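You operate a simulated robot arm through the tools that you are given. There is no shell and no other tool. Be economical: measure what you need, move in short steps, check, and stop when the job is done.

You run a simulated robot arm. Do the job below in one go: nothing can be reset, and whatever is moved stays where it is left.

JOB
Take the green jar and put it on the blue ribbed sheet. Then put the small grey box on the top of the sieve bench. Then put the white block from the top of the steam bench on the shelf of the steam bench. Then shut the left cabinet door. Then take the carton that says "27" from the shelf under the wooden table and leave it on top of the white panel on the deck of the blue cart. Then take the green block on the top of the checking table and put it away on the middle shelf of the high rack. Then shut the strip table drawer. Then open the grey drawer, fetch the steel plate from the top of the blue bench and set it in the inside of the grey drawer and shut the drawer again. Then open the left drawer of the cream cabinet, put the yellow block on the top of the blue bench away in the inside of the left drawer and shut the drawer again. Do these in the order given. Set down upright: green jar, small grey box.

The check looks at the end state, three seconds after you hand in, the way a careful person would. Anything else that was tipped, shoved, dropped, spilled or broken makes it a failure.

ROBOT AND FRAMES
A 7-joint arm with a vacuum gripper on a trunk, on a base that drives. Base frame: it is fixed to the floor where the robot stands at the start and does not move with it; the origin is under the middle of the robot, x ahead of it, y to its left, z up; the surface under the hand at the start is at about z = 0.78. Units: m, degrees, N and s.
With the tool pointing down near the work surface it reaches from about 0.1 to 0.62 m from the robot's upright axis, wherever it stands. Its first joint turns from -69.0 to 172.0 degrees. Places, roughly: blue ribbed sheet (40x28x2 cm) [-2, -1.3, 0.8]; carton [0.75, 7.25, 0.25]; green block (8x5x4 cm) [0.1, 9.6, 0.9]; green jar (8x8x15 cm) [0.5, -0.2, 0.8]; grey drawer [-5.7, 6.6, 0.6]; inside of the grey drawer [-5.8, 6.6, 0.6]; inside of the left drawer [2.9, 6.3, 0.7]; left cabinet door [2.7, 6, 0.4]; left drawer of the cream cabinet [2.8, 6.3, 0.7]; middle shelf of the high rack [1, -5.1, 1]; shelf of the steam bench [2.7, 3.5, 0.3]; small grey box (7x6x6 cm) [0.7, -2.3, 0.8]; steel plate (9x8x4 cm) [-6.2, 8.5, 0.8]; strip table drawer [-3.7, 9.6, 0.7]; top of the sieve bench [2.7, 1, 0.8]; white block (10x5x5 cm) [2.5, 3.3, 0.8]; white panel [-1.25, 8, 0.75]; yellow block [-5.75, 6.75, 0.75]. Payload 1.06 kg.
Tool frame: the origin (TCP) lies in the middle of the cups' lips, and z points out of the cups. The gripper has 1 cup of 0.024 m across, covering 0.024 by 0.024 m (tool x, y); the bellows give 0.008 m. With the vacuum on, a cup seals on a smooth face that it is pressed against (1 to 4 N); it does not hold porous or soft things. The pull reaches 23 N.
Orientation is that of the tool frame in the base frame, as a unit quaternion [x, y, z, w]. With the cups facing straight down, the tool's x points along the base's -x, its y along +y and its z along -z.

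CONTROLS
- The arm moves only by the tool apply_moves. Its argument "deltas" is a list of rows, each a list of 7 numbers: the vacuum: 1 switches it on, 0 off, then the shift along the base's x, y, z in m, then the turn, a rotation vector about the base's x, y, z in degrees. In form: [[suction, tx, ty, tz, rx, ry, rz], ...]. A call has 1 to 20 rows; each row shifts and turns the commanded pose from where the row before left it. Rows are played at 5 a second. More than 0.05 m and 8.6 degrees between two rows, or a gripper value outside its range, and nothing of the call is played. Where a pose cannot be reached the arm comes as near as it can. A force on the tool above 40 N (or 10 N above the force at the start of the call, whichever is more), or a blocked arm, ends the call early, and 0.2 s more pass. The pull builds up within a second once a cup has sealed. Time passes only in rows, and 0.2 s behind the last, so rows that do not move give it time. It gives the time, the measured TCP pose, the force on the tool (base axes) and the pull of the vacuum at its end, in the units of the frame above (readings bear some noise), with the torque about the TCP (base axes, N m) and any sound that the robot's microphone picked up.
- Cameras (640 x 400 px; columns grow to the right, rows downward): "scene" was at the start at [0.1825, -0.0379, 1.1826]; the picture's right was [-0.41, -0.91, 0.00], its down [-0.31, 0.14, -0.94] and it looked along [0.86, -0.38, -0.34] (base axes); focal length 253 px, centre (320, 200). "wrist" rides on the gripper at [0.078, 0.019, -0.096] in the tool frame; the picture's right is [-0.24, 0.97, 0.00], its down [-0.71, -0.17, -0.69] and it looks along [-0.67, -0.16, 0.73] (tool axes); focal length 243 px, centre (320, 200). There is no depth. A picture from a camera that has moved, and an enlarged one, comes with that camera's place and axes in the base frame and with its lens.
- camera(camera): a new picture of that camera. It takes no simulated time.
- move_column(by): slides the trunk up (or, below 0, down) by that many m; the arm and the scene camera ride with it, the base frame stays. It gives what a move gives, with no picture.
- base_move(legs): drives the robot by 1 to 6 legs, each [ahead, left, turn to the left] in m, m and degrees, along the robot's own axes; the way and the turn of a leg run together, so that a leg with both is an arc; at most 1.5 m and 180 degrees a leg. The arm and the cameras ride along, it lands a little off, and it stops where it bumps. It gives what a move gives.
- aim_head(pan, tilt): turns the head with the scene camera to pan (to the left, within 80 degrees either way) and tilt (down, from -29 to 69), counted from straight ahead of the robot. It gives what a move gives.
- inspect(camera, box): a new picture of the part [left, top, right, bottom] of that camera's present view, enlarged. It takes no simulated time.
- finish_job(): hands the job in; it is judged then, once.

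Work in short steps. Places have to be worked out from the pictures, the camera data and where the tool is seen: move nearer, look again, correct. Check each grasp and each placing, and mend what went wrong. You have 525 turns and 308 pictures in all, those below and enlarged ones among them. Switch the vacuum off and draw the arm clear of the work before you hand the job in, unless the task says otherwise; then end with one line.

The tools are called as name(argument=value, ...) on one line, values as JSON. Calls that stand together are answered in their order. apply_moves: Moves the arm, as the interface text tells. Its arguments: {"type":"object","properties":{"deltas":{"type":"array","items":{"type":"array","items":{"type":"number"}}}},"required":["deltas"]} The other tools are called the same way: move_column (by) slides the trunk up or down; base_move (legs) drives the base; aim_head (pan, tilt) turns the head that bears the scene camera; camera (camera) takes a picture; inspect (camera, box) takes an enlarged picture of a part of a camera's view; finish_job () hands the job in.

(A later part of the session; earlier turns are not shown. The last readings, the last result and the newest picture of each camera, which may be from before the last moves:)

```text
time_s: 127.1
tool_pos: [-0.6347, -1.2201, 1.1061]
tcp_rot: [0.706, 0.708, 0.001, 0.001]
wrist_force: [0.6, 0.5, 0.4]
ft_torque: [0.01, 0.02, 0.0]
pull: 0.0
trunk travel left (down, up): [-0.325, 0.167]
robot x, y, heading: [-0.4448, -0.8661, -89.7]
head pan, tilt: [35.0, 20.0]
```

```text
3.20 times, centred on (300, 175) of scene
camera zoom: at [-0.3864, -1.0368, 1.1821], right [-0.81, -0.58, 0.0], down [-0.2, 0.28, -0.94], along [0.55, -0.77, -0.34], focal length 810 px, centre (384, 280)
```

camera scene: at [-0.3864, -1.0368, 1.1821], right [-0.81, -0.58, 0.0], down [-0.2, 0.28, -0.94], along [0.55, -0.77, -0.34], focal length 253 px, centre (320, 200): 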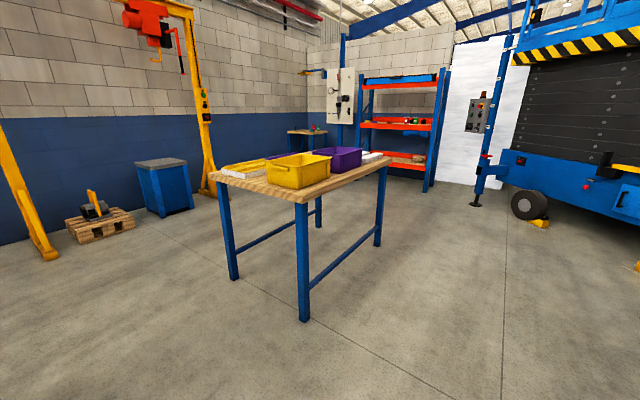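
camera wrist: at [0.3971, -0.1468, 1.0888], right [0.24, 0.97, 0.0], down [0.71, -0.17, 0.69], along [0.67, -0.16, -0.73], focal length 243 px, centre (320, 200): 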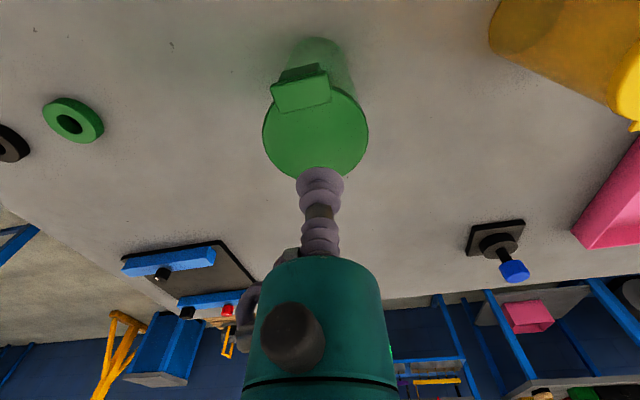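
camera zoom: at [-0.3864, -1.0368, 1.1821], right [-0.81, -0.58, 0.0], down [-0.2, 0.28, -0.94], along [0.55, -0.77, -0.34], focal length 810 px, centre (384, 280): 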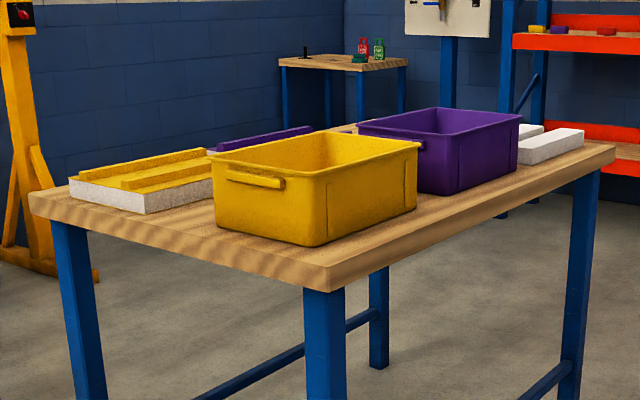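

The box may be in or behind the tub. I drive to the table's north side and raise the trunk for a look from above.

base_move(legs=[[0.45, 0, 0], [0, 1.1, 0]])

move_column(by=0.16)

aim_head(pan=0, tilt=35)

camera(camera="scene")

```text
time_s: 139.4
tool_pos: [0.4711, -1.6713, 1.1052]
tcp_rot: [0.704, 0.71, 0.001, 0.0]
wrist_force: [0.4, 0.1, -0.4]
ft_torque: [0.02, 0.05, 0.0]
pull: 0.0
trunk travel left (down, up): [-0.325, 0.167]
robot x, y, heading: [0.6643, -1.3154, -89.2]
head pan, tilt: [35.0, 20.0]
```

```text
time_s: 141.2
tool_pos: [0.4717, -1.6732, 1.2649]
tcp_rot: [0.704, 0.711, 0.003, 0.001]
wrist_force: [0.6, 0.6, 0.1]
ft_torque: [0.06, 0.01, 0.0]
pull: 0.1
trunk travel left (down, up): [-0.485, 0.007]
robot x, y, heading: [0.6603, -1.3143, -89.5]
head pan, tilt: [35.0, 20.0]
```

```text
time_s: 142.2
tool_pos: [0.4726, -1.6719, 1.2661]
tcp_rot: [0.704, 0.71, 0.001, 0.0]
wrist_force: [-0.3, -0.2, 0.2]
ft_torque: [-0.02, -0.03, 0.0]
pull: 0.1
trunk travel left (down, up): [-0.485, 0.007]
robot x, y, heading: [0.6594, -1.3121, -89.2]
head pan, tilt: [0.0, 35.0]
```

```text
275 pictures are left
camera scene: at [0.6633, -1.4131, 1.3337], right [-1.0, -0.01, 0.0], down [-0.01, 0.57, -0.82], along [0.01, -0.82, -0.57], focal length 253 px, centre (320, 200)
```

scene: 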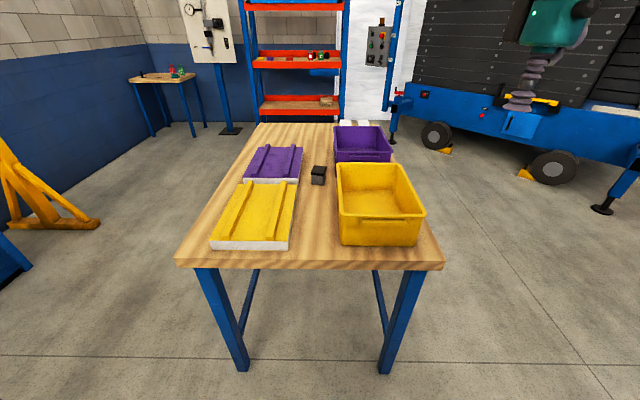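

The small box is near (0.68, -2.30), reachable best from the west side. I look straight down to see how far my base protrudes.

aim_head(pan=0, tilt=69)

camera(camera="scene")

```text
time_s: 143.2
tool_pos: [0.4712, -1.6721, 1.2662]
tcp_rot: [0.704, 0.71, 0.002, 0.0]
wrist_force: [0.1, -0.8, 1.1]
ft_torque: [0.02, 0.04, 0.0]
pull: 0.0
trunk travel left (down, up): [-0.485, 0.007]
robot x, y, heading: [0.6638, -1.3163, -89.2]
head pan, tilt: [0.0, 68.8]
```

```text
274 pictures are left
camera scene: at [0.6627, -1.381, 1.2901], right [-1.0, -0.01, 0.0], down [-0.01, 0.93, -0.36], along [0.01, -0.36, -0.93], focal length 253 px, centre (320, 200)
```

scene: 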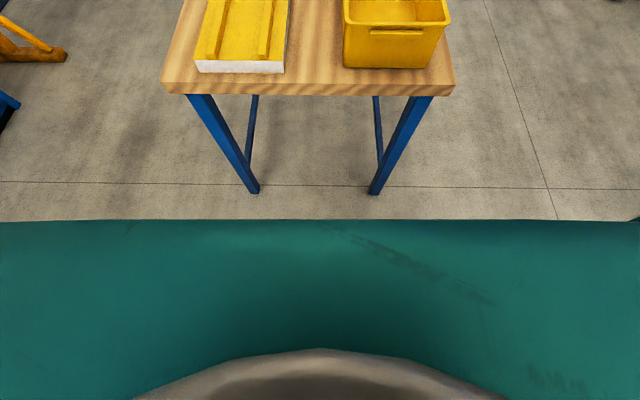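

Body front should stay within 0.28 m (it fit that close at the start table). I go round to the west side facing east.

base_move(legs=[[0, -0.85, 0], [0.82, 0, 0], [0, 0, 89.2]])

move_column(by=-0.16)

aim_head(pan=0, tilt=35)

camera(camera="scene")

```text
time_s: 158.8
tool_pos: [0.1669, -2.34, 1.2661]
tcp_rot: [0.016, 1.0, 0.001, 0.0]
wrist_force: [-0.1, -0.9, 0.4]
ft_torque: [0.04, 0.02, -0.02]
pull: 0.0
trunk travel left (down, up): [-0.485, 0.007]
robot x, y, heading: [-0.1827, -2.1348, -1.7]
head pan, tilt: [0.0, 68.8]
```

```text
time_s: 160.6
tool_pos: [0.1667, -2.3404, 1.1061]
tcp_rot: [0.016, 1.0, 0.001, 0.001]
wrist_force: [0.0, 0.4, 0.2]
ft_torque: [0.04, 0.0, -0.01]
pull: 0.0
trunk travel left (down, up): [-0.325, 0.167]
robot x, y, heading: [-0.1848, -2.1387, -1.8]
head pan, tilt: [0.0, 68.8]
```

```text
time_s: 161.6
tool_pos: [0.1674, -2.3399, 1.1054]
tcp_rot: [0.017, 1.0, 0.001, 0.0]
wrist_force: [0.2, -0.3, 0.9]
ft_torque: [0.0, -0.02, -0.01]
pull: 0.0
trunk travel left (down, up): [-0.325, 0.167]
robot x, y, heading: [-0.1789, -2.1342, -1.7]
head pan, tilt: [0.0, 35.0]
```

```text
273 pictures are left
camera scene: at [0.0041, -2.1411, 1.1582], right [-0.03, -1.0, 0.0], down [-0.57, 0.02, -0.82], along [0.82, -0.02, -0.57], focal length 253 px, centre (320, 200)
```

scene: 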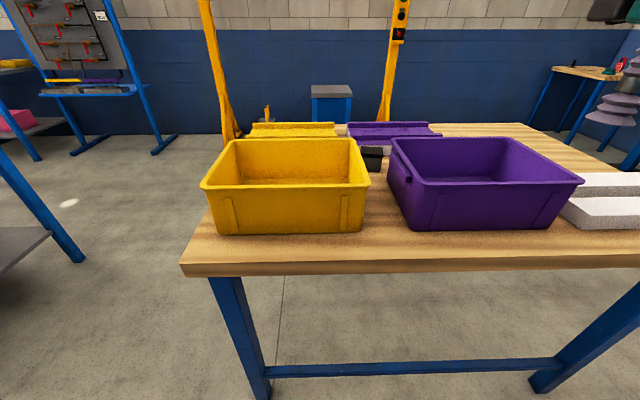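

Box is behind the gap between the tubs, about (0.69, -2.31). I creep 0.24 m ahead and look down at the clearance.

base_move(legs=[[0, 0, 1.7], [0.24, 0, 0]])

aim_head(pan=0, tilt=55)

camera(camera="scene")

```text
time_s: 163.7
tool_pos: [0.4082, -2.329, 1.1051]
tcp_rot: [0.001, 1.0, 0.001, 0.0]
wrist_force: [0.5, -0.5, 0.3]
ft_torque: [0.0, 0.0, 0.02]
pull: 0.0
trunk travel left (down, up): [-0.325, 0.167]
robot x, y, heading: [0.0526, -2.134, -0.1]
head pan, tilt: [0.0, 35.0]
```

```text
time_s: 164.5
tool_pos: [0.4084, -2.3295, 1.1056]
tcp_rot: [0.002, 1.0, 0.001, 0.002]
wrist_force: [0.1, 0.1, 0.1]
ft_torque: [0.03, 0.03, 0.0]
pull: 0.1
trunk travel left (down, up): [-0.325, 0.167]
robot x, y, heading: [0.0532, -2.135, 0.2]
head pan, tilt: [0.0, 55.0]
```

```text
272 pictures are left
camera scene: at [0.2233, -2.135, 1.1301], right [0.0, -1.0, 0.0], down [-0.82, 0.0, -0.57], along [0.57, 0.0, -0.82], focal length 253 px, centre (320, 200)
```

scene: 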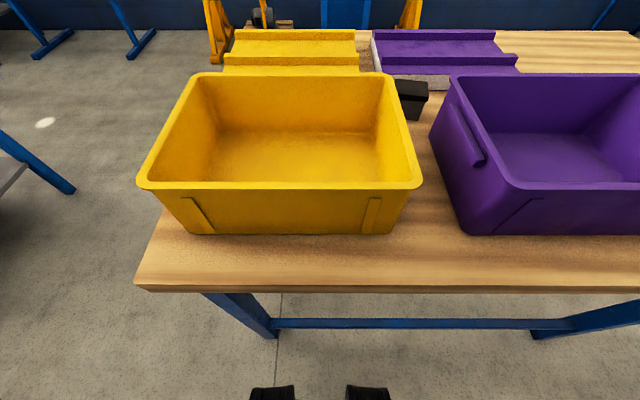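

Base front is only about 0.2 m ahead of its axis, so I creep 0.08 m more, then extend the arm toward the box at about (0.70, -2.32).

base_move(legs=[[0.08, 0, 0]])

apply_moves(deltas=[[0, 0.03, 0, -0.03, 0, 0, 0], [0, 0.04, 0, -0.02, 0, 0, 0], [0, 0.04, 0, -0.02, 0, 0, 0], [0, 0.04, 0, 0, 0, 0, 0], [0, 0.02, 0, 0, 0, 0, 0], [0, 0, 0, 0, 0, 0, 0]])

camera(camera="scene")

camera(camera="wrist")

```text
time_s: 165.6
tool_pos: [0.4864, -2.3279, 1.1056]
tcp_rot: [0.002, 1.0, 0.0, 0.0]
wrist_force: [0.1, -0.2, 0.0]
ft_torque: [0.0, 0.04, -0.01]
pull: 0.0
trunk travel left (down, up): [-0.325, 0.167]
robot x, y, heading: [0.1303, -2.1352, 0.2]
head pan, tilt: [0.0, 55.0]
```

```text
time_s: 167.0
tool_pos: [0.6549, -2.3303, 1.0366]
tcp_rot: [0.002, 1.0, 0.001, 0.0]
wrist_force: [0.3, 1.2, -0.7]
ft_torque: [-0.02, 0.0, -0.01]
pull: 0.1
trunk travel left (down, up): [-0.325, 0.167]
robot x, y, heading: [0.1299, -2.1368, 0.3]
head pan, tilt: [0.0, 55.0]
```

```text
271 pictures are left
camera scene: at [0.3012, -2.1349, 1.13], right [0.0, -1.0, 0.0], down [-0.82, 0.0, -0.57], along [0.57, 0.0, -0.82], focal length 253 px, centre (320, 200)
```

scene: 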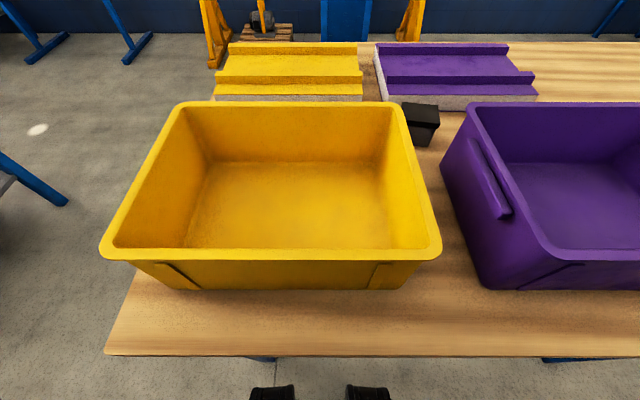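

```text
270 pictures are left
camera wrist: at [0.5765, -2.3114, 1.1329], right [0.24, 0.97, 0.0], down [0.71, -0.18, 0.69], along [0.67, -0.16, -0.73], focal length 243 px, centre (320, 200)
```

wrist: 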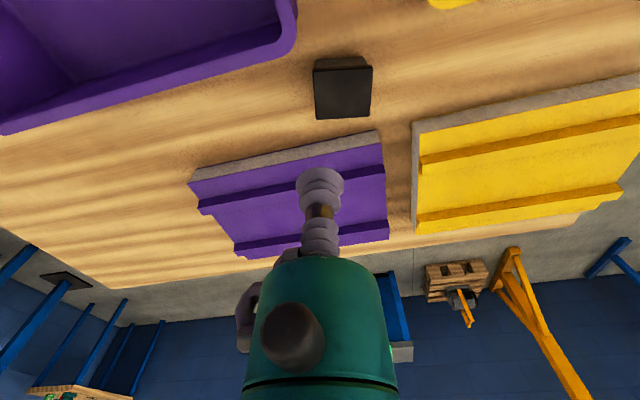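

Triangulated box top about (0.677, -2.309, 0.857). I move over it and down partway, then check.

apply_moves(deltas=[[0, 0.022, 0.021, 0, 0, 0, 0], [0, 0, 0, -0.04, 0, 0, 0], [0, 0, 0, -0.04, 0, 0, 0], [0, 0, 0, -0.04, 0, 0, 0], [0, 0, 0, 0, 0, 0, 0]])

inspect(camera="scene", box=[360, 20, 480, 160])

camera(camera="wrist")

```text
time_s: 168.2
tool_pos: [0.6665, -2.3165, 0.915]
tcp_rot: [0.002, 1.0, 0.0, 0.0]
wrist_force: [-0.9, -0.4, -0.5]
ft_torque: [0.03, -0.04, 0.02]
pull: 0.0
out of reach, approached as far as the arm can: row 1
trunk travel left (down, up): [-0.325, 0.167]
robot x, y, heading: [0.1325, -2.136, 0.1]
head pan, tilt: [0.0, 55.0]
```

```text
2.86 times, centred on (420, 90) of scene
camera zoom: at [0.3012, -2.1348, 1.13], right [0.0, -1.0, 0.0], down [-0.82, 0.0, -0.57], along [0.57, 0.0, -0.82], focal length 723 px, centre (34, 514)
```

zoom: 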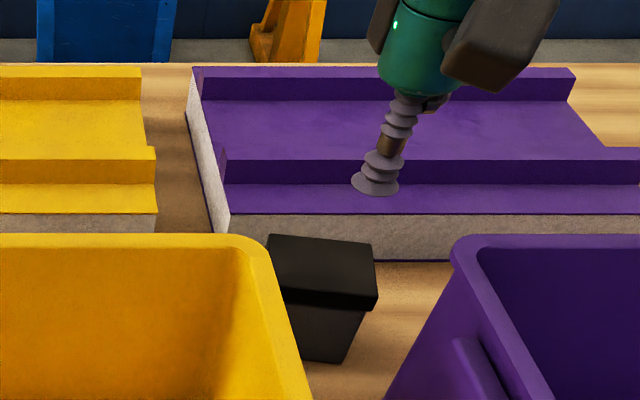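

```text
268 pictures are left
camera wrist: at [0.5895, -2.2974, 1.0112], right [0.24, 0.97, 0.0], down [0.71, -0.18, 0.69], along [0.67, -0.16, -0.73], focal length 243 px, centre (320, 200)
```

wrist: 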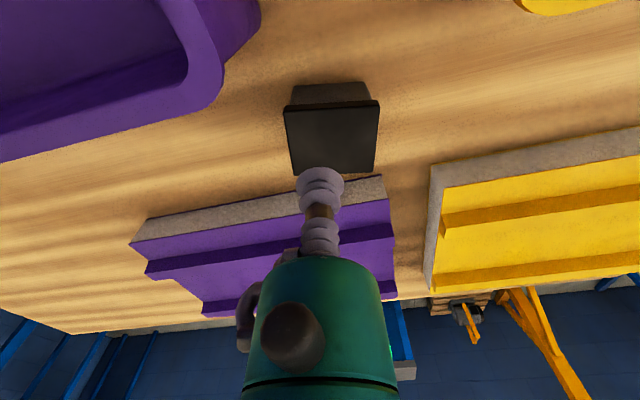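

Box top is at (0.675, -2.310, 0.855). I shift 9 mm/6 mm and descend with vacuum to contact.

apply_moves(deltas=[[1, 0.008, 0.005, -0.02, 0, 0, 0], [1, 0, 0, -0.02, 0, 0, 0], [1, 0, 0, -0.01, 0, 0, 0], [1, 0, 0, -0.005, 0, 0, 0], [1, 0, 0, -0.003, 0, 0, 0], [1, 0, 0, 0, 0, 0, 0]])

```text
time_s: 169.6
tool_pos: [0.6781, -2.3079, 0.8565]
tcp_rot: [0.002, 1.0, 0.002, 0.002]
wrist_force: [2.1, -3.1, 10.5]
ft_torque: [-0.04, -0.04, -0.01]
pull: 23.1
trunk travel left (down, up): [-0.325, 0.167]
robot x, y, heading: [0.1385, -2.1347, 0.1]
head pan, tilt: [0.0, 55.0]
```

Sealed. I lift straight up and check the whole box comes along.

apply_moves(deltas=[[1, 0, 0, 0.01, 0, 0, 0], [1, 0, 0, 0.02, 0, 0, 0], [1, 0, 0, 0.04, 0, 0, 0], [1, 0, 0, 0.04, 0, 0, 0], [1, 0, 0, 0.04, 0, 0, 0], [1, 0, 0, 0, 0, 0, 0]])

camera(camera="scene")

```text
time_s: 171.0
tool_pos: [0.6796, -2.3133, 1.0069]
tcp_rot: [0.002, 1.0, 0.001, 0.0]
wrist_force: [0.8, 1.1, -0.5]
ft_torque: [0.0, 0.0, 0.03]
pull: 22.9
trunk travel left (down, up): [-0.325, 0.167]
robot x, y, heading: [0.1308, -2.1378, 0.1]
head pan, tilt: [0.0, 55.0]
```

```text
267 pictures are left
camera scene: at [0.3012, -2.1348, 1.13], right [0.0, -1.0, 0.0], down [-0.82, 0.0, -0.57], along [0.57, 0.0, -0.82], focal length 253 px, centre (320, 200)
```

scene: 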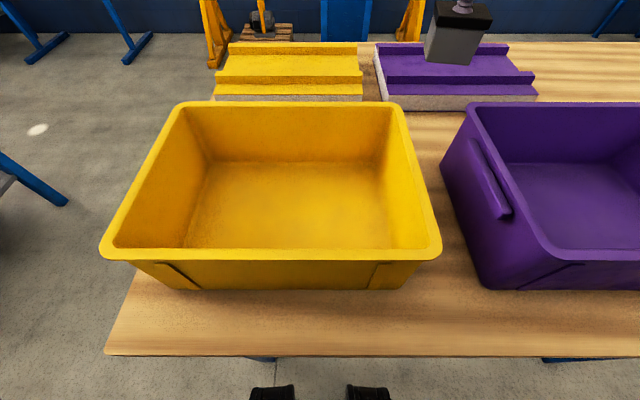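

The complete box is held. I retract it over the tubs, back off, and drive north past the start table.

apply_moves(deltas=[[1, -0.02, 0, 0.03, 0, 0, 0], [1, -0.03, 0, 0.03, 0, 0, 0], [1, -0.04, 0, 0.02, 0, 0, 0], [1, -0.04, 0, 0.02, 0, 0, 0], [1, -0.04, 0, 0.0, 0, 0, 0], [1, -0.02, 0, 0, 0, 0, 0]])

base_move(legs=[[-0.6, 0, 0], [0, 0, 90], [1.5, 0, 0], [1.5, 0, 0]])

aim_head(pan=-50, tilt=15)

camera(camera="scene")

```text
time_s: 172.4
tool_pos: [0.4889, -2.3089, 1.1073]
tcp_rot: [0.002, 1.0, 0.0, 0.0]
wrist_force: [0.2, 0.1, -0.9]
ft_torque: [0.01, -0.01, 0.01]
pull: 22.6
trunk travel left (down, up): [-0.325, 0.167]
robot x, y, heading: [0.1337, -2.1349, 0.1]
head pan, tilt: [0.0, 55.0]
```

```text
time_s: 193.8
tool_pos: [-0.2777, 1.2181, 1.107]
tcp_rot: [-0.684, 0.729, 0.0, 0.0]
wrist_force: [-0.3, -0.7, -0.5]
ft_torque: [-0.02, -0.03, 0.01]
pull: 22.6
trunk travel left (down, up): [-0.325, 0.167]
robot x, y, heading: [-0.4741, 0.8667, 87.0]
head pan, tilt: [0.0, 55.0]
```

```text
time_s: 195.0
tool_pos: [-0.2768, 1.2179, 1.1067]
tcp_rot: [-0.684, 0.729, 0.001, 0.0]
wrist_force: [-1.4, -0.5, -0.8]
ft_torque: [-0.01, 0.0, 0.01]
pull: 22.7
trunk travel left (down, up): [-0.325, 0.167]
robot x, y, heading: [-0.4709, 0.8693, 86.7]
head pan, tilt: [-50.0, 15.0]
```

```text
266 pictures are left
camera scene: at [-0.3896, 1.0207, 1.1902], right [0.6, -0.8, 0.0], down [-0.21, -0.16, -0.97], along [0.77, 0.58, -0.26], focal length 253 px, centre (320, 200)
```

scene: 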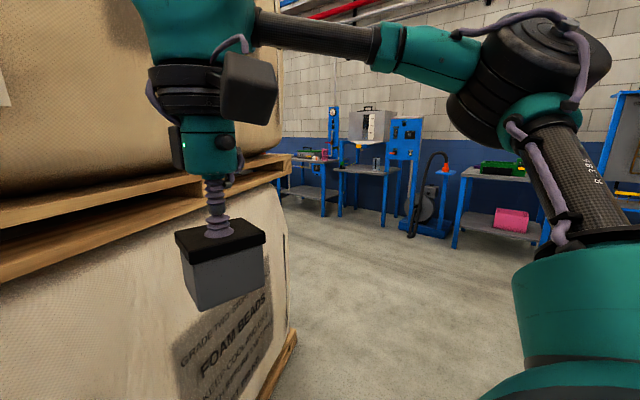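

Benches are against the far wall; the one with the pink bin is near (2.7, 1). I turn east and drive toward it.

base_move(legs=[[0, 0, -87], [0.3, 0.15, 0], [1.1, 0, 0]])

aim_head(pan=10, tilt=20)

camera(camera="scene")

```text
time_s: 205.9
tool_pos: [1.2714, 0.8831, 1.1063]
tcp_rot: [-0.002, 1.0, 0.001, 0.001]
wrist_force: [0.8, 0.1, -1.5]
ft_torque: [-0.04, -0.02, 0.0]
pull: 22.3
trunk travel left (down, up): [-0.325, 0.167]
robot x, y, heading: [0.9068, 1.052, 0.7]
head pan, tilt: [-50.0, 15.0]
```

```text
time_s: 207.2
tool_pos: [1.2713, 0.8826, 1.105]
tcp_rot: [-0.003, 1.0, 0.0, 0.001]
wrist_force: [-0.9, 0.5, -1.1]
ft_torque: [0.03, 0.02, 0.01]
pull: 22.5
trunk travel left (down, up): [-0.325, 0.167]
robot x, y, heading: [0.9124, 1.0522, 0.7]
head pan, tilt: [10.0, 20.0]
```

```text
265 pictures are left
camera scene: at [1.0992, 1.071, 1.1821], right [0.18, -0.98, 0.0], down [-0.34, -0.06, -0.94], along [0.92, 0.17, -0.34], focal length 253 px, centre (320, 200)
```

scene: 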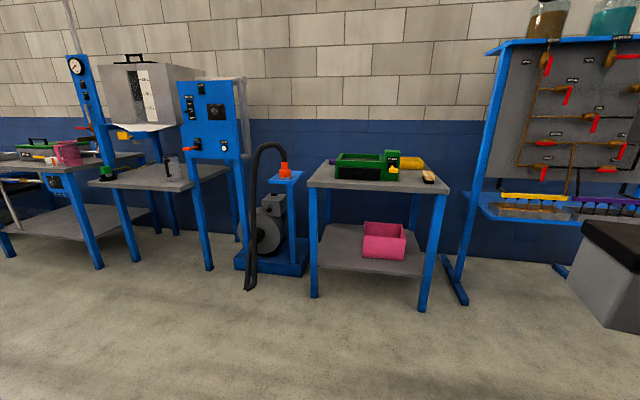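

The sieve bench is the one with the green machine, x≥2.4, y 0.65..1.35. I drive closer and look down on its top.

base_move(legs=[[0.95, 0, 0]])

aim_head(pan=-10, tilt=40)

camera(camera="scene")

```text
time_s: 212.2
tool_pos: [2.2196, 0.8794, 1.1072]
tcp_rot: [0.005, 1.0, 0.001, 0.0]
wrist_force: [0.2, -0.6, -1.0]
ft_torque: [-0.01, 0.0, -0.01]
pull: 22.9
trunk travel left (down, up): [-0.325, 0.167]
robot x, y, heading: [1.8631, 1.0579, -0.2]
head pan, tilt: [10.0, 20.0]
```

```text
time_s: 213.1
tool_pos: [2.2189, 0.8798, 1.1057]
tcp_rot: [0.005, 1.0, 0.001, 0.001]
wrist_force: [-0.2, 0.5, -1.1]
ft_torque: [0.02, 0.04, 0.0]
pull: 22.9
trunk travel left (down, up): [-0.325, 0.167]
robot x, y, heading: [1.8621, 1.0539, -0.2]
head pan, tilt: [-10.0, 40.0]
```

```text
264 pictures are left
camera scene: at [2.0434, 1.0403, 1.1508], right [-0.18, -0.98, 0.0], down [-0.63, 0.11, -0.77], along [0.75, -0.14, -0.64], focal length 253 px, centre (320, 200)
```

scene: 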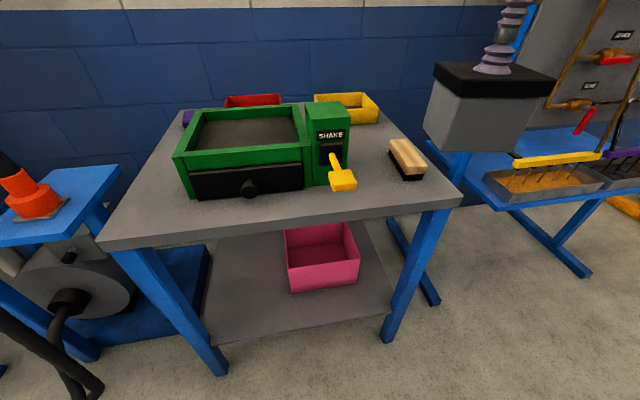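

I choose the free spot at the front right, about (2.465, 0.815), between lever and brush. I creep 0.12 m ahead and place the box over it.

base_move(legs=[[0.12, 0, 0]])

apply_moves(deltas=[[1, 0.03, -0.02, -0.02, 0, 0, 0], [1, 0.04, -0.02, -0.02, 0, 0, 0], [1, 0.03, -0.015, -0.03, 0, 0, 0], [1, 0.02, -0.01, -0.04, 0, 0, 0], [1, 0, 0, 0, 0, 0, 0]])

aim_head(pan=-20, tilt=50)

camera(camera="scene")

camera(camera="wrist")

```text
time_s: 214.3
tool_pos: [2.3433, 0.8816, 1.105]
tcp_rot: [0.004, 1.0, 0.001, 0.0]
wrist_force: [0.9, -0.4, -0.7]
ft_torque: [-0.01, -0.02, 0.0]
pull: 23.6
trunk travel left (down, up): [-0.325, 0.167]
robot x, y, heading: [1.9872, 1.0548, 0.1]
head pan, tilt: [-10.0, 40.0]
```

```text
time_s: 215.5
tool_pos: [2.4598, 0.8169, 0.9939]
tcp_rot: [0.004, 1.0, 0.001, 0.001]
wrist_force: [-0.2, -1.1, -0.1]
ft_torque: [0.02, -0.01, -0.02]
pull: 22.5
trunk travel left (down, up): [-0.325, 0.167]
robot x, y, heading: [1.9823, 1.0535, 0.1]
head pan, tilt: [-10.0, 40.0]
```

```text
time_s: 216.2
tool_pos: [2.4598, 0.8165, 0.9955]
tcp_rot: [0.004, 1.0, 0.001, 0.001]
wrist_force: [0.2, 0.2, -0.9]
ft_torque: [0.01, 0.0, -0.02]
pull: 22.5
trunk travel left (down, up): [-0.325, 0.167]
robot x, y, heading: [1.9832, 1.0529, -0.1]
head pan, tilt: [-20.0, 50.0]
```

```text
263 pictures are left
camera scene: at [2.1532, 1.0291, 1.1366], right [-0.34, -0.94, 0.0], down [-0.72, 0.26, -0.64], along [0.6, -0.22, -0.77], focal length 253 px, centre (320, 200)
```

scene: 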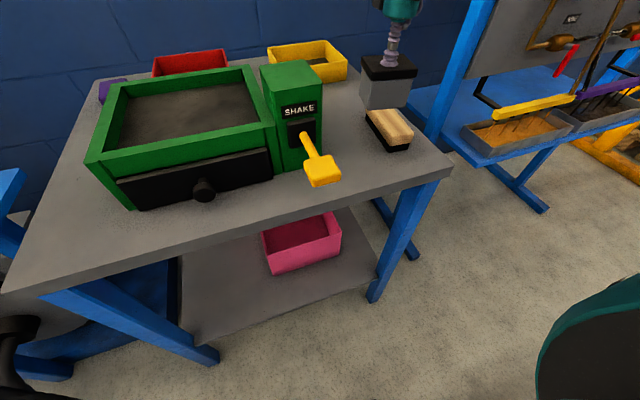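

```text
262 pictures are left
camera wrist: at [2.3822, 0.8363, 1.0911], right [0.24, 0.97, 0.0], down [0.71, -0.18, 0.69], along [0.67, -0.16, -0.73], focal length 243 px, centre (320, 200)
```

wrist: 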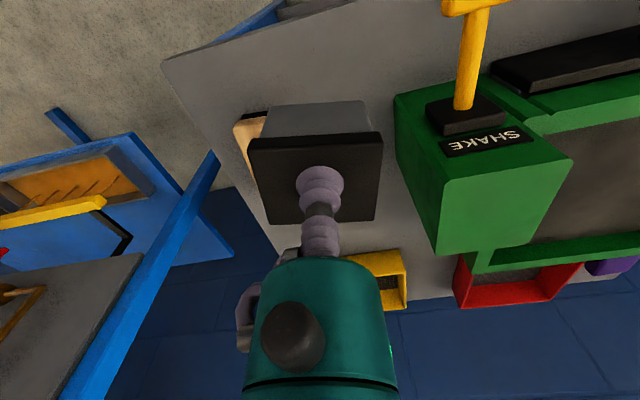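

Spot checks out: lever edge y≈0.887, brush edge y≈0.737. I go 1.2 cm further in and descend.

apply_moves(deltas=[[1, 0.012, 0, -0.03, 0, 0, 0], [1, 0, 0, -0.04, 0, 0, 0], [1, 0, 0, -0.04, 0, 0, 0], [1, 0, 0, -0.015, 0, 0, 0], [1, 0, 0, -0.005, 0, 0, 0], [1, 0, 0, 0, 0, 0, 0]])

inspect(camera="scene", box=[260, 60, 460, 200])

```text
time_s: 217.6
tool_pos: [2.4722, 0.8161, 0.8665]
tcp_rot: [0.003, 1.0, 0.001, 0.001]
wrist_force: [0.5, 0.3, -0.9]
ft_torque: [-0.03, 0.03, 0.0]
pull: 22.4
trunk travel left (down, up): [-0.325, 0.167]
robot x, y, heading: [1.9848, 1.0538, 0.1]
head pan, tilt: [-20.0, 50.0]
```

```text
2.86 times, centred on (360, 130) of scene
camera zoom: at [2.1532, 1.029, 1.1365], right [-0.34, -0.94, 0.0], down [-0.72, 0.26, -0.64], along [0.6, -0.22, -0.77], focal length 723 px, centre (206, 400)
```

zoom: 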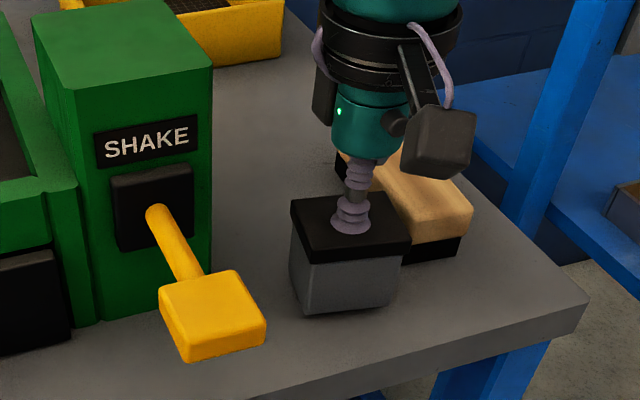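

Clear of lever and brush. Down further to contact.

apply_moves(deltas=[[1, 0, 0, -0.004, 0, 0, 0], [1, 0, 0, -0.003, 0, 0, 0], [1, 0, 0, -0.003, 0, 0, 0], [1, 0, 0, 0, 0, 0, 0]])

```text
time_s: 218.6
tool_pos: [2.4739, 0.816, 0.8579]
tcp_rot: [0.003, 1.0, 0.001, 0.001]
wrist_force: [1.9, -1.4, 12.0]
ft_torque: [-0.03, -0.01, -0.06]
pull: 22.9
trunk travel left (down, up): [-0.325, 0.167]
robot x, y, heading: [1.987, 1.0546, 0.1]
head pan, tilt: [-20.0, 50.0]
```

Contact. Release and lift.

apply_moves(deltas=[[0, 0, 0, 0.003, 0, 0, 0], [0, 0, 0, 0, 0, 0, 0], [0, 0, 0, 0, 0, 0, 0], [0, 0, 0, 0.006, 0, 0, 0], [0, 0, 0, 0.03, 0, 0, 0], [0, -0.01, 0, 0.04, 0, 0, 0], [0, -0.02, 0, 0.04, 0, 0, 0], [0, -0.02, 0, 0.04, 0, 0, 0]])

camera(camera="scene")

```text
time_s: 220.4
tool_pos: [2.4226, 0.816, 1.0157]
tcp_rot: [0.004, 1.0, 0.001, 0.0]
wrist_force: [-0.4, -0.2, 0.4]
ft_torque: [0.0, -0.02, -0.01]
pull: 0.0
trunk travel left (down, up): [-0.325, 0.167]
robot x, y, heading: [1.9823, 1.0535, -0.1]
head pan, tilt: [-20.0, 50.0]
```

```text
260 pictures are left
camera scene: at [2.1529, 1.0292, 1.1366], right [-0.34, -0.94, 0.0], down [-0.72, 0.26, -0.64], along [0.6, -0.22, -0.77], focal length 253 px, centre (320, 200)
```

scene: 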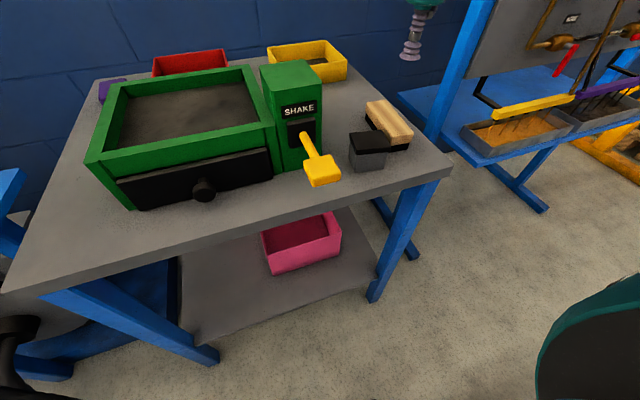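

Box placed upright. Next the steam bench: I retract, back off 0.4 m and slide north.

apply_moves(deltas=[[0, -0.04, 0.02, 0.03, 0, 0, 0], [0, -0.04, 0.02, 0.03, 0, 0, 0], [0, 0, 0.01, 0.03, 0, 0, 0]])

base_move(legs=[[-0.4, 0, 0], [0, 1.3, 0], [0, 0.75, 0]])

aim_head(pan=0, tilt=25)

camera(camera="scene")

```text
refused: row 1 steps farther than a row can; nothing moved
```

```text
time_s: 240.7
tool_pos: [2.0213, 2.8541, 1.0151]
tcp_rot: [0.004, 1.0, 0.0, 0.0]
wrist_force: [0.3, -0.1, -0.2]
ft_torque: [0.01, 0.02, -0.03]
pull: 0.1
trunk travel left (down, up): [-0.325, 0.167]
robot x, y, heading: [1.5804, 3.0953, -0.2]
head pan, tilt: [-20.0, 50.0]
```

```text
time_s: 241.5
tool_pos: [2.0213, 2.8547, 1.0143]
tcp_rot: [0.004, 1.0, 0.001, 0.0]
wrist_force: [-0.9, -0.8, 0.0]
ft_torque: [0.01, 0.01, -0.02]
pull: 0.2
trunk travel left (down, up): [-0.325, 0.167]
robot x, y, heading: [1.5806, 3.095, -0.3]
head pan, tilt: [0.0, 25.0]
```

```text
259 pictures are left
camera scene: at [1.7703, 3.0949, 1.174], right [0.0, -1.0, 0.0], down [-0.42, 0.0, -0.91], along [0.91, 0.0, -0.42], focal length 253 px, centre (320, 200)
```

scene: 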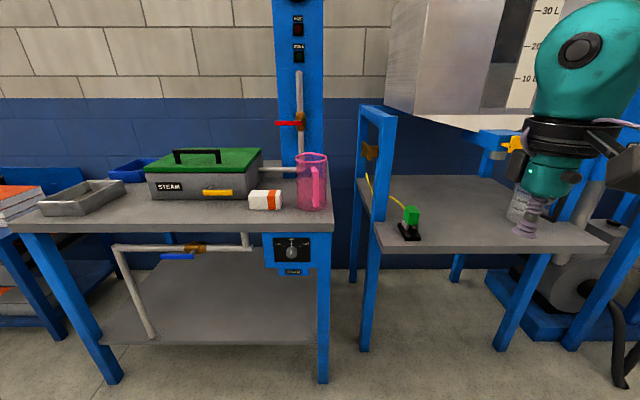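

The white/orange block is at about (2.58, 3.29), the shelf at z≈0.25 below. I raise the tool and drive up so that the block is at right-front.

apply_moves(deltas=[[0, -0.03, 0.02, 0.03, 0, 0, 0], [0, -0.03, 0.02, 0.03, 0, 0, 0], [0, -0.02, 0.02, 0.03, 0, 0, 0]])

base_move(legs=[[0.2, 0.4, 0], [0.3, 0, 0]])

aim_head(pan=-15, tilt=45)

camera(camera="scene")

camera(camera="wrist")

```text
time_s: 242.3
tool_pos: [1.9411, 2.9148, 1.1066]
tcp_rot: [0.004, 1.0, 0.001, 0.0]
wrist_force: [0.7, 0.3, 0.0]
ft_torque: [0.01, 0.01, 0.0]
pull: 0.0
trunk travel left (down, up): [-0.325, 0.167]
robot x, y, heading: [1.5816, 3.0937, -0.0]
head pan, tilt: [0.0, 25.0]
```

```text
time_s: 248.0
tool_pos: [2.4367, 3.3081, 1.1062]
tcp_rot: [0.008, 1.0, 0.0, 0.001]
wrist_force: [-0.2, -0.3, -0.5]
ft_torque: [0.02, 0.07, 0.0]
pull: 0.0
trunk travel left (down, up): [-0.325, 0.167]
robot x, y, heading: [2.0765, 3.4915, -0.1]
head pan, tilt: [0.0, 25.0]
```

```text
time_s: 248.8
tool_pos: [2.436, 3.3084, 1.1064]
tcp_rot: [0.005, 1.0, 0.002, 0.0]
wrist_force: [0.0, -0.4, -0.6]
ft_torque: [-0.01, -0.01, -0.01]
pull: 0.1
trunk travel left (down, up): [-0.325, 0.167]
robot x, y, heading: [2.0791, 3.4946, -0.5]
head pan, tilt: [-15.0, 45.0]
```

```text
258 pictures are left
camera scene: at [2.2527, 3.469, 1.1435], right [-0.27, -0.96, 0.0], down [-0.68, 0.19, -0.71], along [0.68, -0.19, -0.71], focal length 253 px, centre (320, 200)
```

scene: 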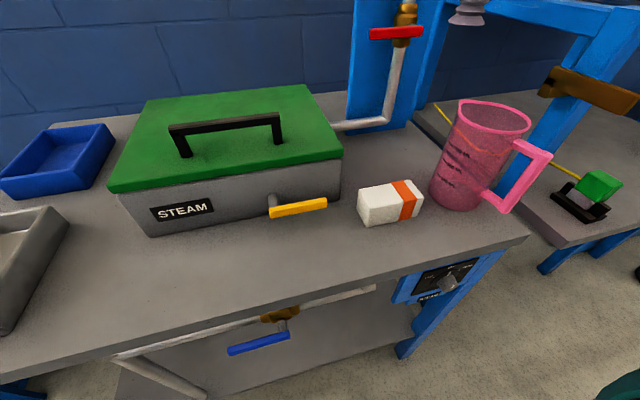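

```text
257 pictures are left
camera wrist: at [2.3586, 3.3279, 1.202], right [0.25, 0.97, 0.0], down [0.7, -0.18, 0.69], along [0.66, -0.17, -0.73], focal length 243 px, centre (320, 200)
```

wrist: 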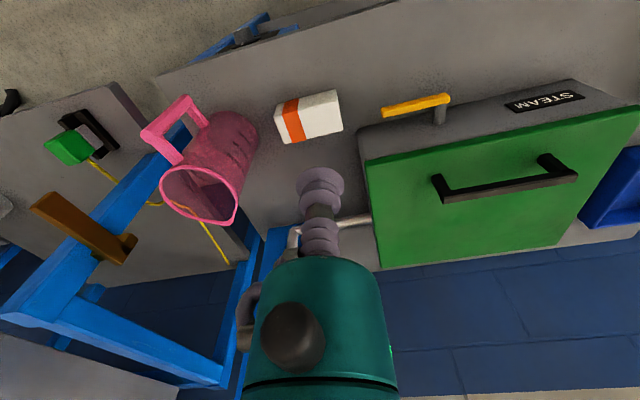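

I enlarge the block in both views to locate its top face and yaw.

inspect(camera="scene", box=[340, 160, 440, 240])

inspect(camera="wrist", box=[260, 70, 360, 150])

```text
5.00 times, centred on (390, 200) of scene
camera zoom: at [2.2527, 3.469, 1.1435], right [-0.27, -0.96, 0.0], down [-0.68, 0.19, -0.71], along [0.68, -0.19, -0.71], focal length 1265 px, centre (-30, 200)
```

zoom: 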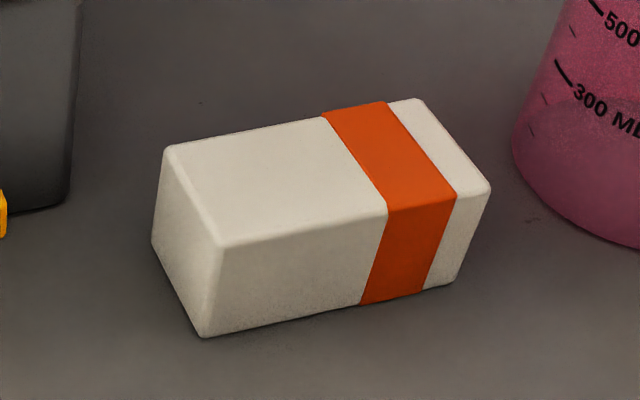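

```text
5.00 times, centred on (310, 110) of wrist
camera zoom: at [2.3586, 3.3279, 1.202], right [0.25, 0.97, 0.0], down [0.7, -0.18, 0.69], along [0.66, -0.17, -0.73], focal length 1213 px, centre (370, 650)
```

zoom: 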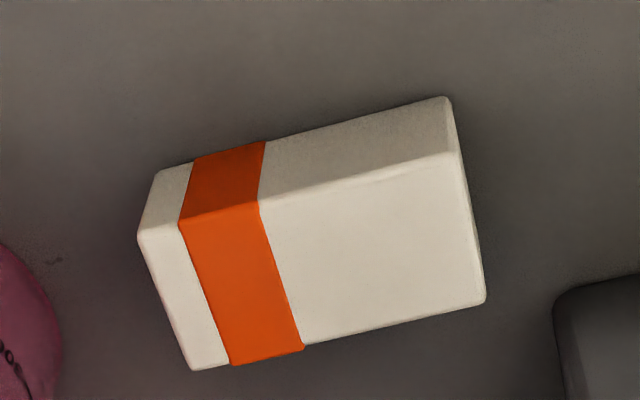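

Block top centre: (2.520, 3.270, 0.844), long axis along y. I aim at (2.520, 3.280) to stay off the orange band.

apply_moves(deltas=[[0, 0.03, -0.01, -0.03, 0, 0, 0], [0, 0.03, -0.01, -0.03, 0, 0, 0], [0, 0.024, -0.008, -0.04, 0, 0, 0], [0, 0, 0, -0.05, 0, 0, 0], [0, 0, 0, -0.05, 0, 0, 0], [0, 0, 0, -0.025, 0, 0, 0], [0, 0, 0, 0, 0, 0, 0]])

inspect(camera="scene", box=[340, 140, 460, 240])

```text
time_s: 250.4
tool_pos: [2.5195, 3.2795, 0.88]
tcp_rot: [0.006, 1.0, 0.002, 0.001]
wrist_force: [0.0, -0.8, 0.5]
ft_torque: [0.01, 0.01, -0.02]
pull: 0.0
trunk travel left (down, up): [-0.325, 0.167]
robot x, y, heading: [2.0763, 3.4912, -0.3]
head pan, tilt: [-15.0, 45.0]
```

```text
4.00 times, centred on (400, 190) of scene
camera zoom: at [2.2527, 3.469, 1.1435], right [-0.27, -0.96, 0.0], down [-0.68, 0.19, -0.71], along [0.68, -0.19, -0.71], focal length 1012 px, centre (0, 240)
```

zoom: 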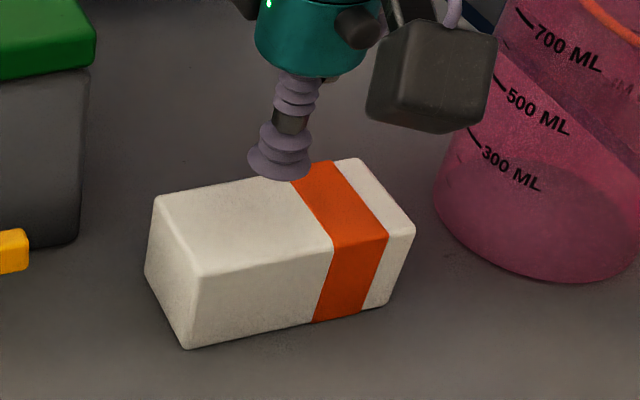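

Aligned on the white area, clear of the jug. Descend with vacuum.

apply_moves(deltas=[[1, 0, 0.002, -0.02, 0, 0, 0], [1, 0, 0, -0.01, 0, 0, 0], [1, 0, 0, -0.005, 0, 0, 0], [1, 0, 0, -0.003, 0, 0, 0], [1, 0, 0, 0, 0, 0, 0]])

```text
time_s: 251.7
tool_pos: [2.52, 3.2824, 0.8445]
tcp_rot: [0.007, 1.0, 0.001, 0.001]
wrist_force: [-2.3, -6.3, 17.5]
ft_torque: [0.08, 0.03, 0.0]
pull: 23.1
trunk travel left (down, up): [-0.325, 0.167]
robot x, y, heading: [2.0782, 3.4887, -0.4]
head pan, tilt: [-15.0, 45.0]
```

Sealed firmly. I lift straight up and retract from the bench.

apply_moves(deltas=[[1, 0, 0, 0.01, 0, 0, 0], [1, 0, 0, 0.03, 0, 0, 0], [1, 0, 0, 0.04, 0, 0, 0], [1, 0, 0.0, 0.04, 0, 0, 0], [1, -0.02, 0.01, 0.04, 0, 0, 0], [1, -0.03, 0.01, 0.03, 0, 0, 0], [1, -0.04, 0, 0.02, 0, 0, 0], [1, 0, 0, 0, 0, 0, 0]])

camera(camera="scene")

```text
time_s: 253.4
tool_pos: [2.4295, 3.3027, 1.0507]
tcp_rot: [0.006, 1.0, 0.001, 0.001]
wrist_force: [0.2, -0.2, -2.4]
ft_torque: [0.04, 0.02, -0.01]
pull: 22.6
trunk travel left (down, up): [-0.325, 0.167]
robot x, y, heading: [2.0787, 3.4926, -0.5]
head pan, tilt: [-15.0, 45.0]
```

```text
253 pictures are left
camera scene: at [2.2529, 3.4689, 1.1434], right [-0.27, -0.96, 0.0], down [-0.68, 0.19, -0.71], along [0.68, -0.19, -0.71], focal length 253 px, centre (320, 200)
```

scene: 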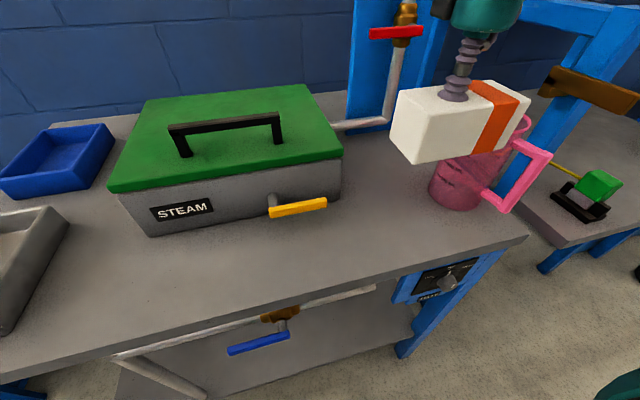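

I back off 0.55 m into the open, lower the trunk, and look at the shelf.

base_move(legs=[[-0.55, 0, 0]])

move_column(by=-0.32)

aim_head(pan=0, tilt=20)

camera(camera="scene")

```text
time_s: 256.6
tool_pos: [1.8764, 3.3063, 1.0506]
tcp_rot: [0.003, 1.0, 0.001, 0.001]
wrist_force: [-0.3, -0.4, -2.3]
ft_torque: [0.08, -0.01, 0.0]
pull: 23.3
trunk travel left (down, up): [-0.325, 0.167]
robot x, y, heading: [1.5228, 3.4926, -0.4]
head pan, tilt: [-15.0, 45.0]
```

```text
time_s: 259.8
tool_pos: [1.8764, 3.3069, 0.7301]
tcp_rot: [0.003, 1.0, 0.0, 0.001]
wrist_force: [0.8, -0.3, -1.7]
ft_torque: [0.06, 0.0, 0.01]
pull: 23.1
trunk travel left (down, up): [-0.005, 0.487]
robot x, y, heading: [1.5201, 3.4949, -0.2]
head pan, tilt: [-15.0, 45.0]
```

```text
time_s: 260.7
tool_pos: [1.8768, 3.3079, 0.7305]
tcp_rot: [0.004, 1.0, 0.001, 0.001]
wrist_force: [0.5, 0.6, -1.8]
ft_torque: [0.02, 0.01, -0.03]
pull: 22.9
trunk travel left (down, up): [-0.005, 0.487]
robot x, y, heading: [1.5243, 3.4919, 0.0]
head pan, tilt: [0.0, 20.0]
```

```text
252 pictures are left
camera scene: at [1.8047, 3.4932, 0.8558], right [0.0, -1.0, 0.0], down [-0.34, 0.0, -0.94], along [0.94, 0.0, -0.34], focal length 253 px, centre (320, 200)
```

scene: 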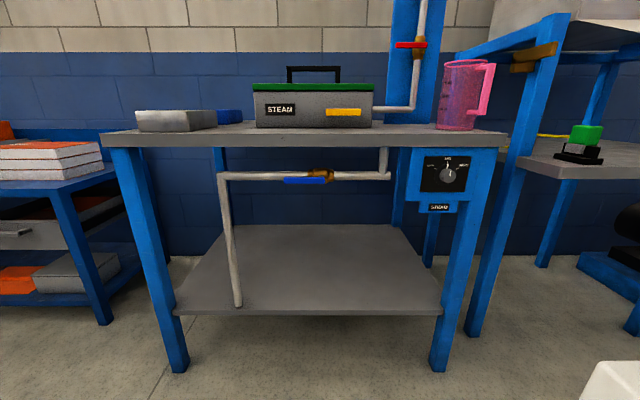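

Shelf is at z≈0.265, front edge x≈2.43, free between y 3.15 and 3.7. I plan to place the block with the tool horizontal and the wrist camera on top; first I spin the tool about vertical by 180° here in the open.

apply_moves(deltas=[[1, 0, 0, 0, 0, 0, 8], [1, 0, 0, 0, 0, 0, 8], [1, 0, 0, 0, 0, 0, 8], [1, 0, 0, 0, 0, 0, 8], [1, 0, 0, 0, 0, 0, 8], [1, 0, 0, 0, 0, 0, 8], [1, 0, 0, 0, 0, 0, 8], [1, 0, 0, 0, 0, 0, 8], [1, 0, 0, 0, 0, 0, 8], [1, 0, 0, 0, 0, 0, 8], [1, 0, 0, 0, 0, 0, 8]])

```text
time_s: 263.1
tool_pos: [1.8368, 3.3481, 0.7196]
tcp_rot: [-0.692, 0.721, 0.001, 0.0]
wrist_force: [-0.1, 0.4, -2.2]
ft_torque: [-0.01, 0.03, -0.02]
pull: 23.5
out of reach, approached as far as the arm can: row 9, 10, 11
trunk travel left (down, up): [-0.005, 0.487]
robot x, y, heading: [1.523, 3.4938, -0.0]
head pan, tilt: [0.0, 20.0]
```

Positive spin ran into a limit near +80°. I try the other direction.

apply_moves(deltas=[[1, 0.02, -0.02, 0, 0, 0, -8], [1, 0.02, -0.02, 0, 0, 0, -8], [1, 0, 0, 0, 0, 0, -8], [1, 0, 0, 0, 0, 0, -8], [1, 0, 0, 0, 0, 0, -8], [1, 0, 0, 0, 0, 0, -8], [1, 0, 0, 0, 0, 0, -8], [1, 0, 0, 0, 0, 0, -8], [1, 0, 0, 0, 0, 0, -8], [1, 0, 0, 0, 0, 0, -8], [1, 0, 0, 0, 0, 0, -8], [1, 0, 0, 0, 0, 0, -8], [1, 0, 0, 0, 0, 0, -8], [1, 0, 0, 0, 0, 0, -8], [1, 0, 0, 0, 0, 0, -8], [1, 0, 0, 0, 0, 0, -8], [1, 0, 0, 0, 0, 0, -8], [1, 0, 0, 0, 0, 0, -8], [1, 0, 0, 0, 0, 0, -8], [1, 0, 0, 0, 0, 0, -8]])

```text
time_s: 267.3
tool_pos: [1.8684, 3.3166, 0.7167]
tcp_rot: [0.592, 0.806, 0.001, 0.001]
wrist_force: [-0.1, -0.8, -1.7]
ft_torque: [0.0, -0.01, 0.02]
pull: 22.7
out of reach, approached as far as the arm can: row 1, 2
trunk travel left (down, up): [-0.005, 0.487]
robot x, y, heading: [1.5207, 3.4907, 0.2]
head pan, tilt: [0.0, 20.0]
```

No limit in this direction. I continue to -180°.

apply_moves(deltas=[[1, 0, 0, 0, 0, 0, -8], [1, 0, 0, 0, 0, 0, -8], [1, 0, 0, 0, 0, 0, -8], [1, 0, 0, 0, 0, 0, -8], [1, 0, 0, 0, 0, 0, -8], [1, 0, 0, 0, 0, 0, -8], [1, 0, 0, 0, 0, 0, -8], [1, 0, 0, 0, 0, 0, -8], [1, 0, 0, 0, 0, 0, -8], [1, 0, 0, 0, 0, 0, -8], [1, 0, 0, 0, 0, 0, -8], [1, 0, 0, 0, 0, 0, -8], [1, 0, 0, 0, 0, 0, -8], [1, 0, 0, 0, 0, 0, -3]])

```text
time_s: 270.3
tool_pos: [1.8675, 3.3163, 0.7172]
tcp_rot: [1.0, 0.005, 0.0, 0.001]
wrist_force: [0.6, -0.3, -1.9]
ft_torque: [0.0, 0.03, 0.0]
pull: 23.2
trunk travel left (down, up): [-0.005, 0.487]
robot x, y, heading: [1.5225, 3.4948, -0.1]
head pan, tilt: [0.0, 20.0]
```

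Spin done. Now I pitch the tool forward to horizontal while moving it out, checking halfway.

apply_moves(deltas=[[1, 0.02, 0, 0, 0, -8, 0], [1, 0.02, 0, 0, 0, -8, 0], [1, 0.02, 0, 0, 0, -8, 0], [1, 0.02, 0, 0, 0, -8, 0], [1, 0.02, 0, 0, 0, -8, 0], [1, 0.02, 0, 0, 0, -8, 0]])

camera(camera="scene")

```text
time_s: 271.7
tool_pos: [1.988, 3.3177, 0.7177]
tcp_rot: [0.913, 0.005, 0.407, 0.001]
wrist_force: [0.6, -0.3, -1.9]
ft_torque: [-0.01, 0.0, 0.05]
pull: 22.8
trunk travel left (down, up): [-0.005, 0.487]
robot x, y, heading: [1.5205, 3.4966, -0.2]
head pan, tilt: [0.0, 20.0]
```

```text
251 pictures are left
camera scene: at [1.8047, 3.4932, 0.8558], right [0.0, -1.0, 0.0], down [-0.34, 0.0, -0.94], along [0.94, 0.0, -0.34], focal length 253 px, centre (320, 200)
```

scene: 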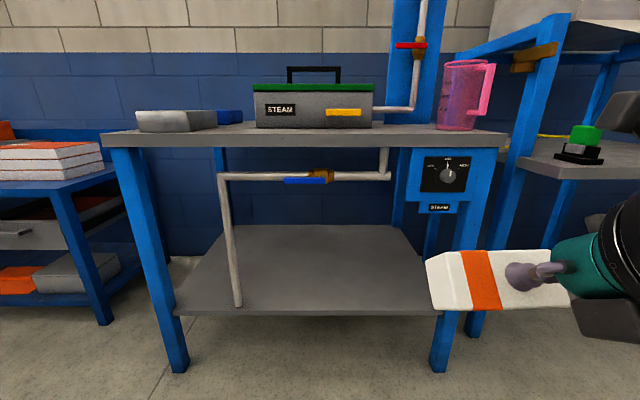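

Works so far. I continue to horizontal and lower toward shelf height.

apply_moves(deltas=[[1, 0.015, 0, -0.03, 0, -8, 0], [1, 0.015, 0, -0.03, 0, -8, 0], [1, 0.015, 0, -0.03, 0, -8, 0], [1, 0.015, 0, -0.03, 0, -8, 0], [1, 0.015, 0, -0.03, 0, -8, 0], [1, 0, 0, -0.03, 0, -2, 0]])

camera(camera="scene")

```text
time_s: 273.1
tool_pos: [2.0757, 3.2955, 0.6614]
tcp_rot: [0.749, 0.009, 0.662, -0.017]
wrist_force: [-0.3, 0.3, -2.5]
ft_torque: [-0.06, 0.06, 0.01]
pull: 22.8
out of reach, approached as far as the arm can: row 2, 3, 4, 5, 6
trunk travel left (down, up): [-0.005, 0.487]
robot x, y, heading: [1.523, 3.4926, -0.0]
head pan, tilt: [0.0, 20.0]
```

```text
250 pictures are left
camera scene: at [1.8047, 3.4933, 0.8558], right [0.0, -1.0, 0.0], down [-0.34, 0.0, -0.94], along [0.94, 0.0, -0.34], focal length 253 px, centre (320, 200)
```

scene: 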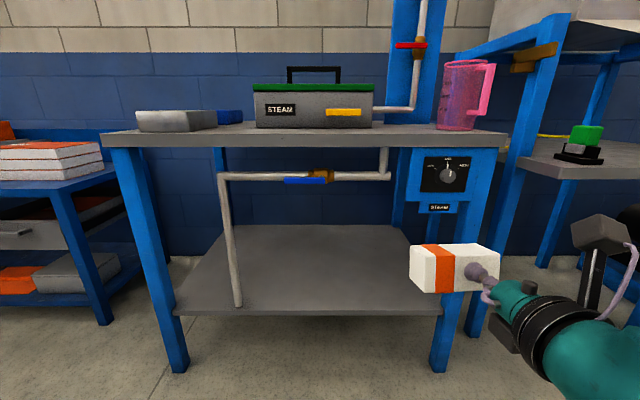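

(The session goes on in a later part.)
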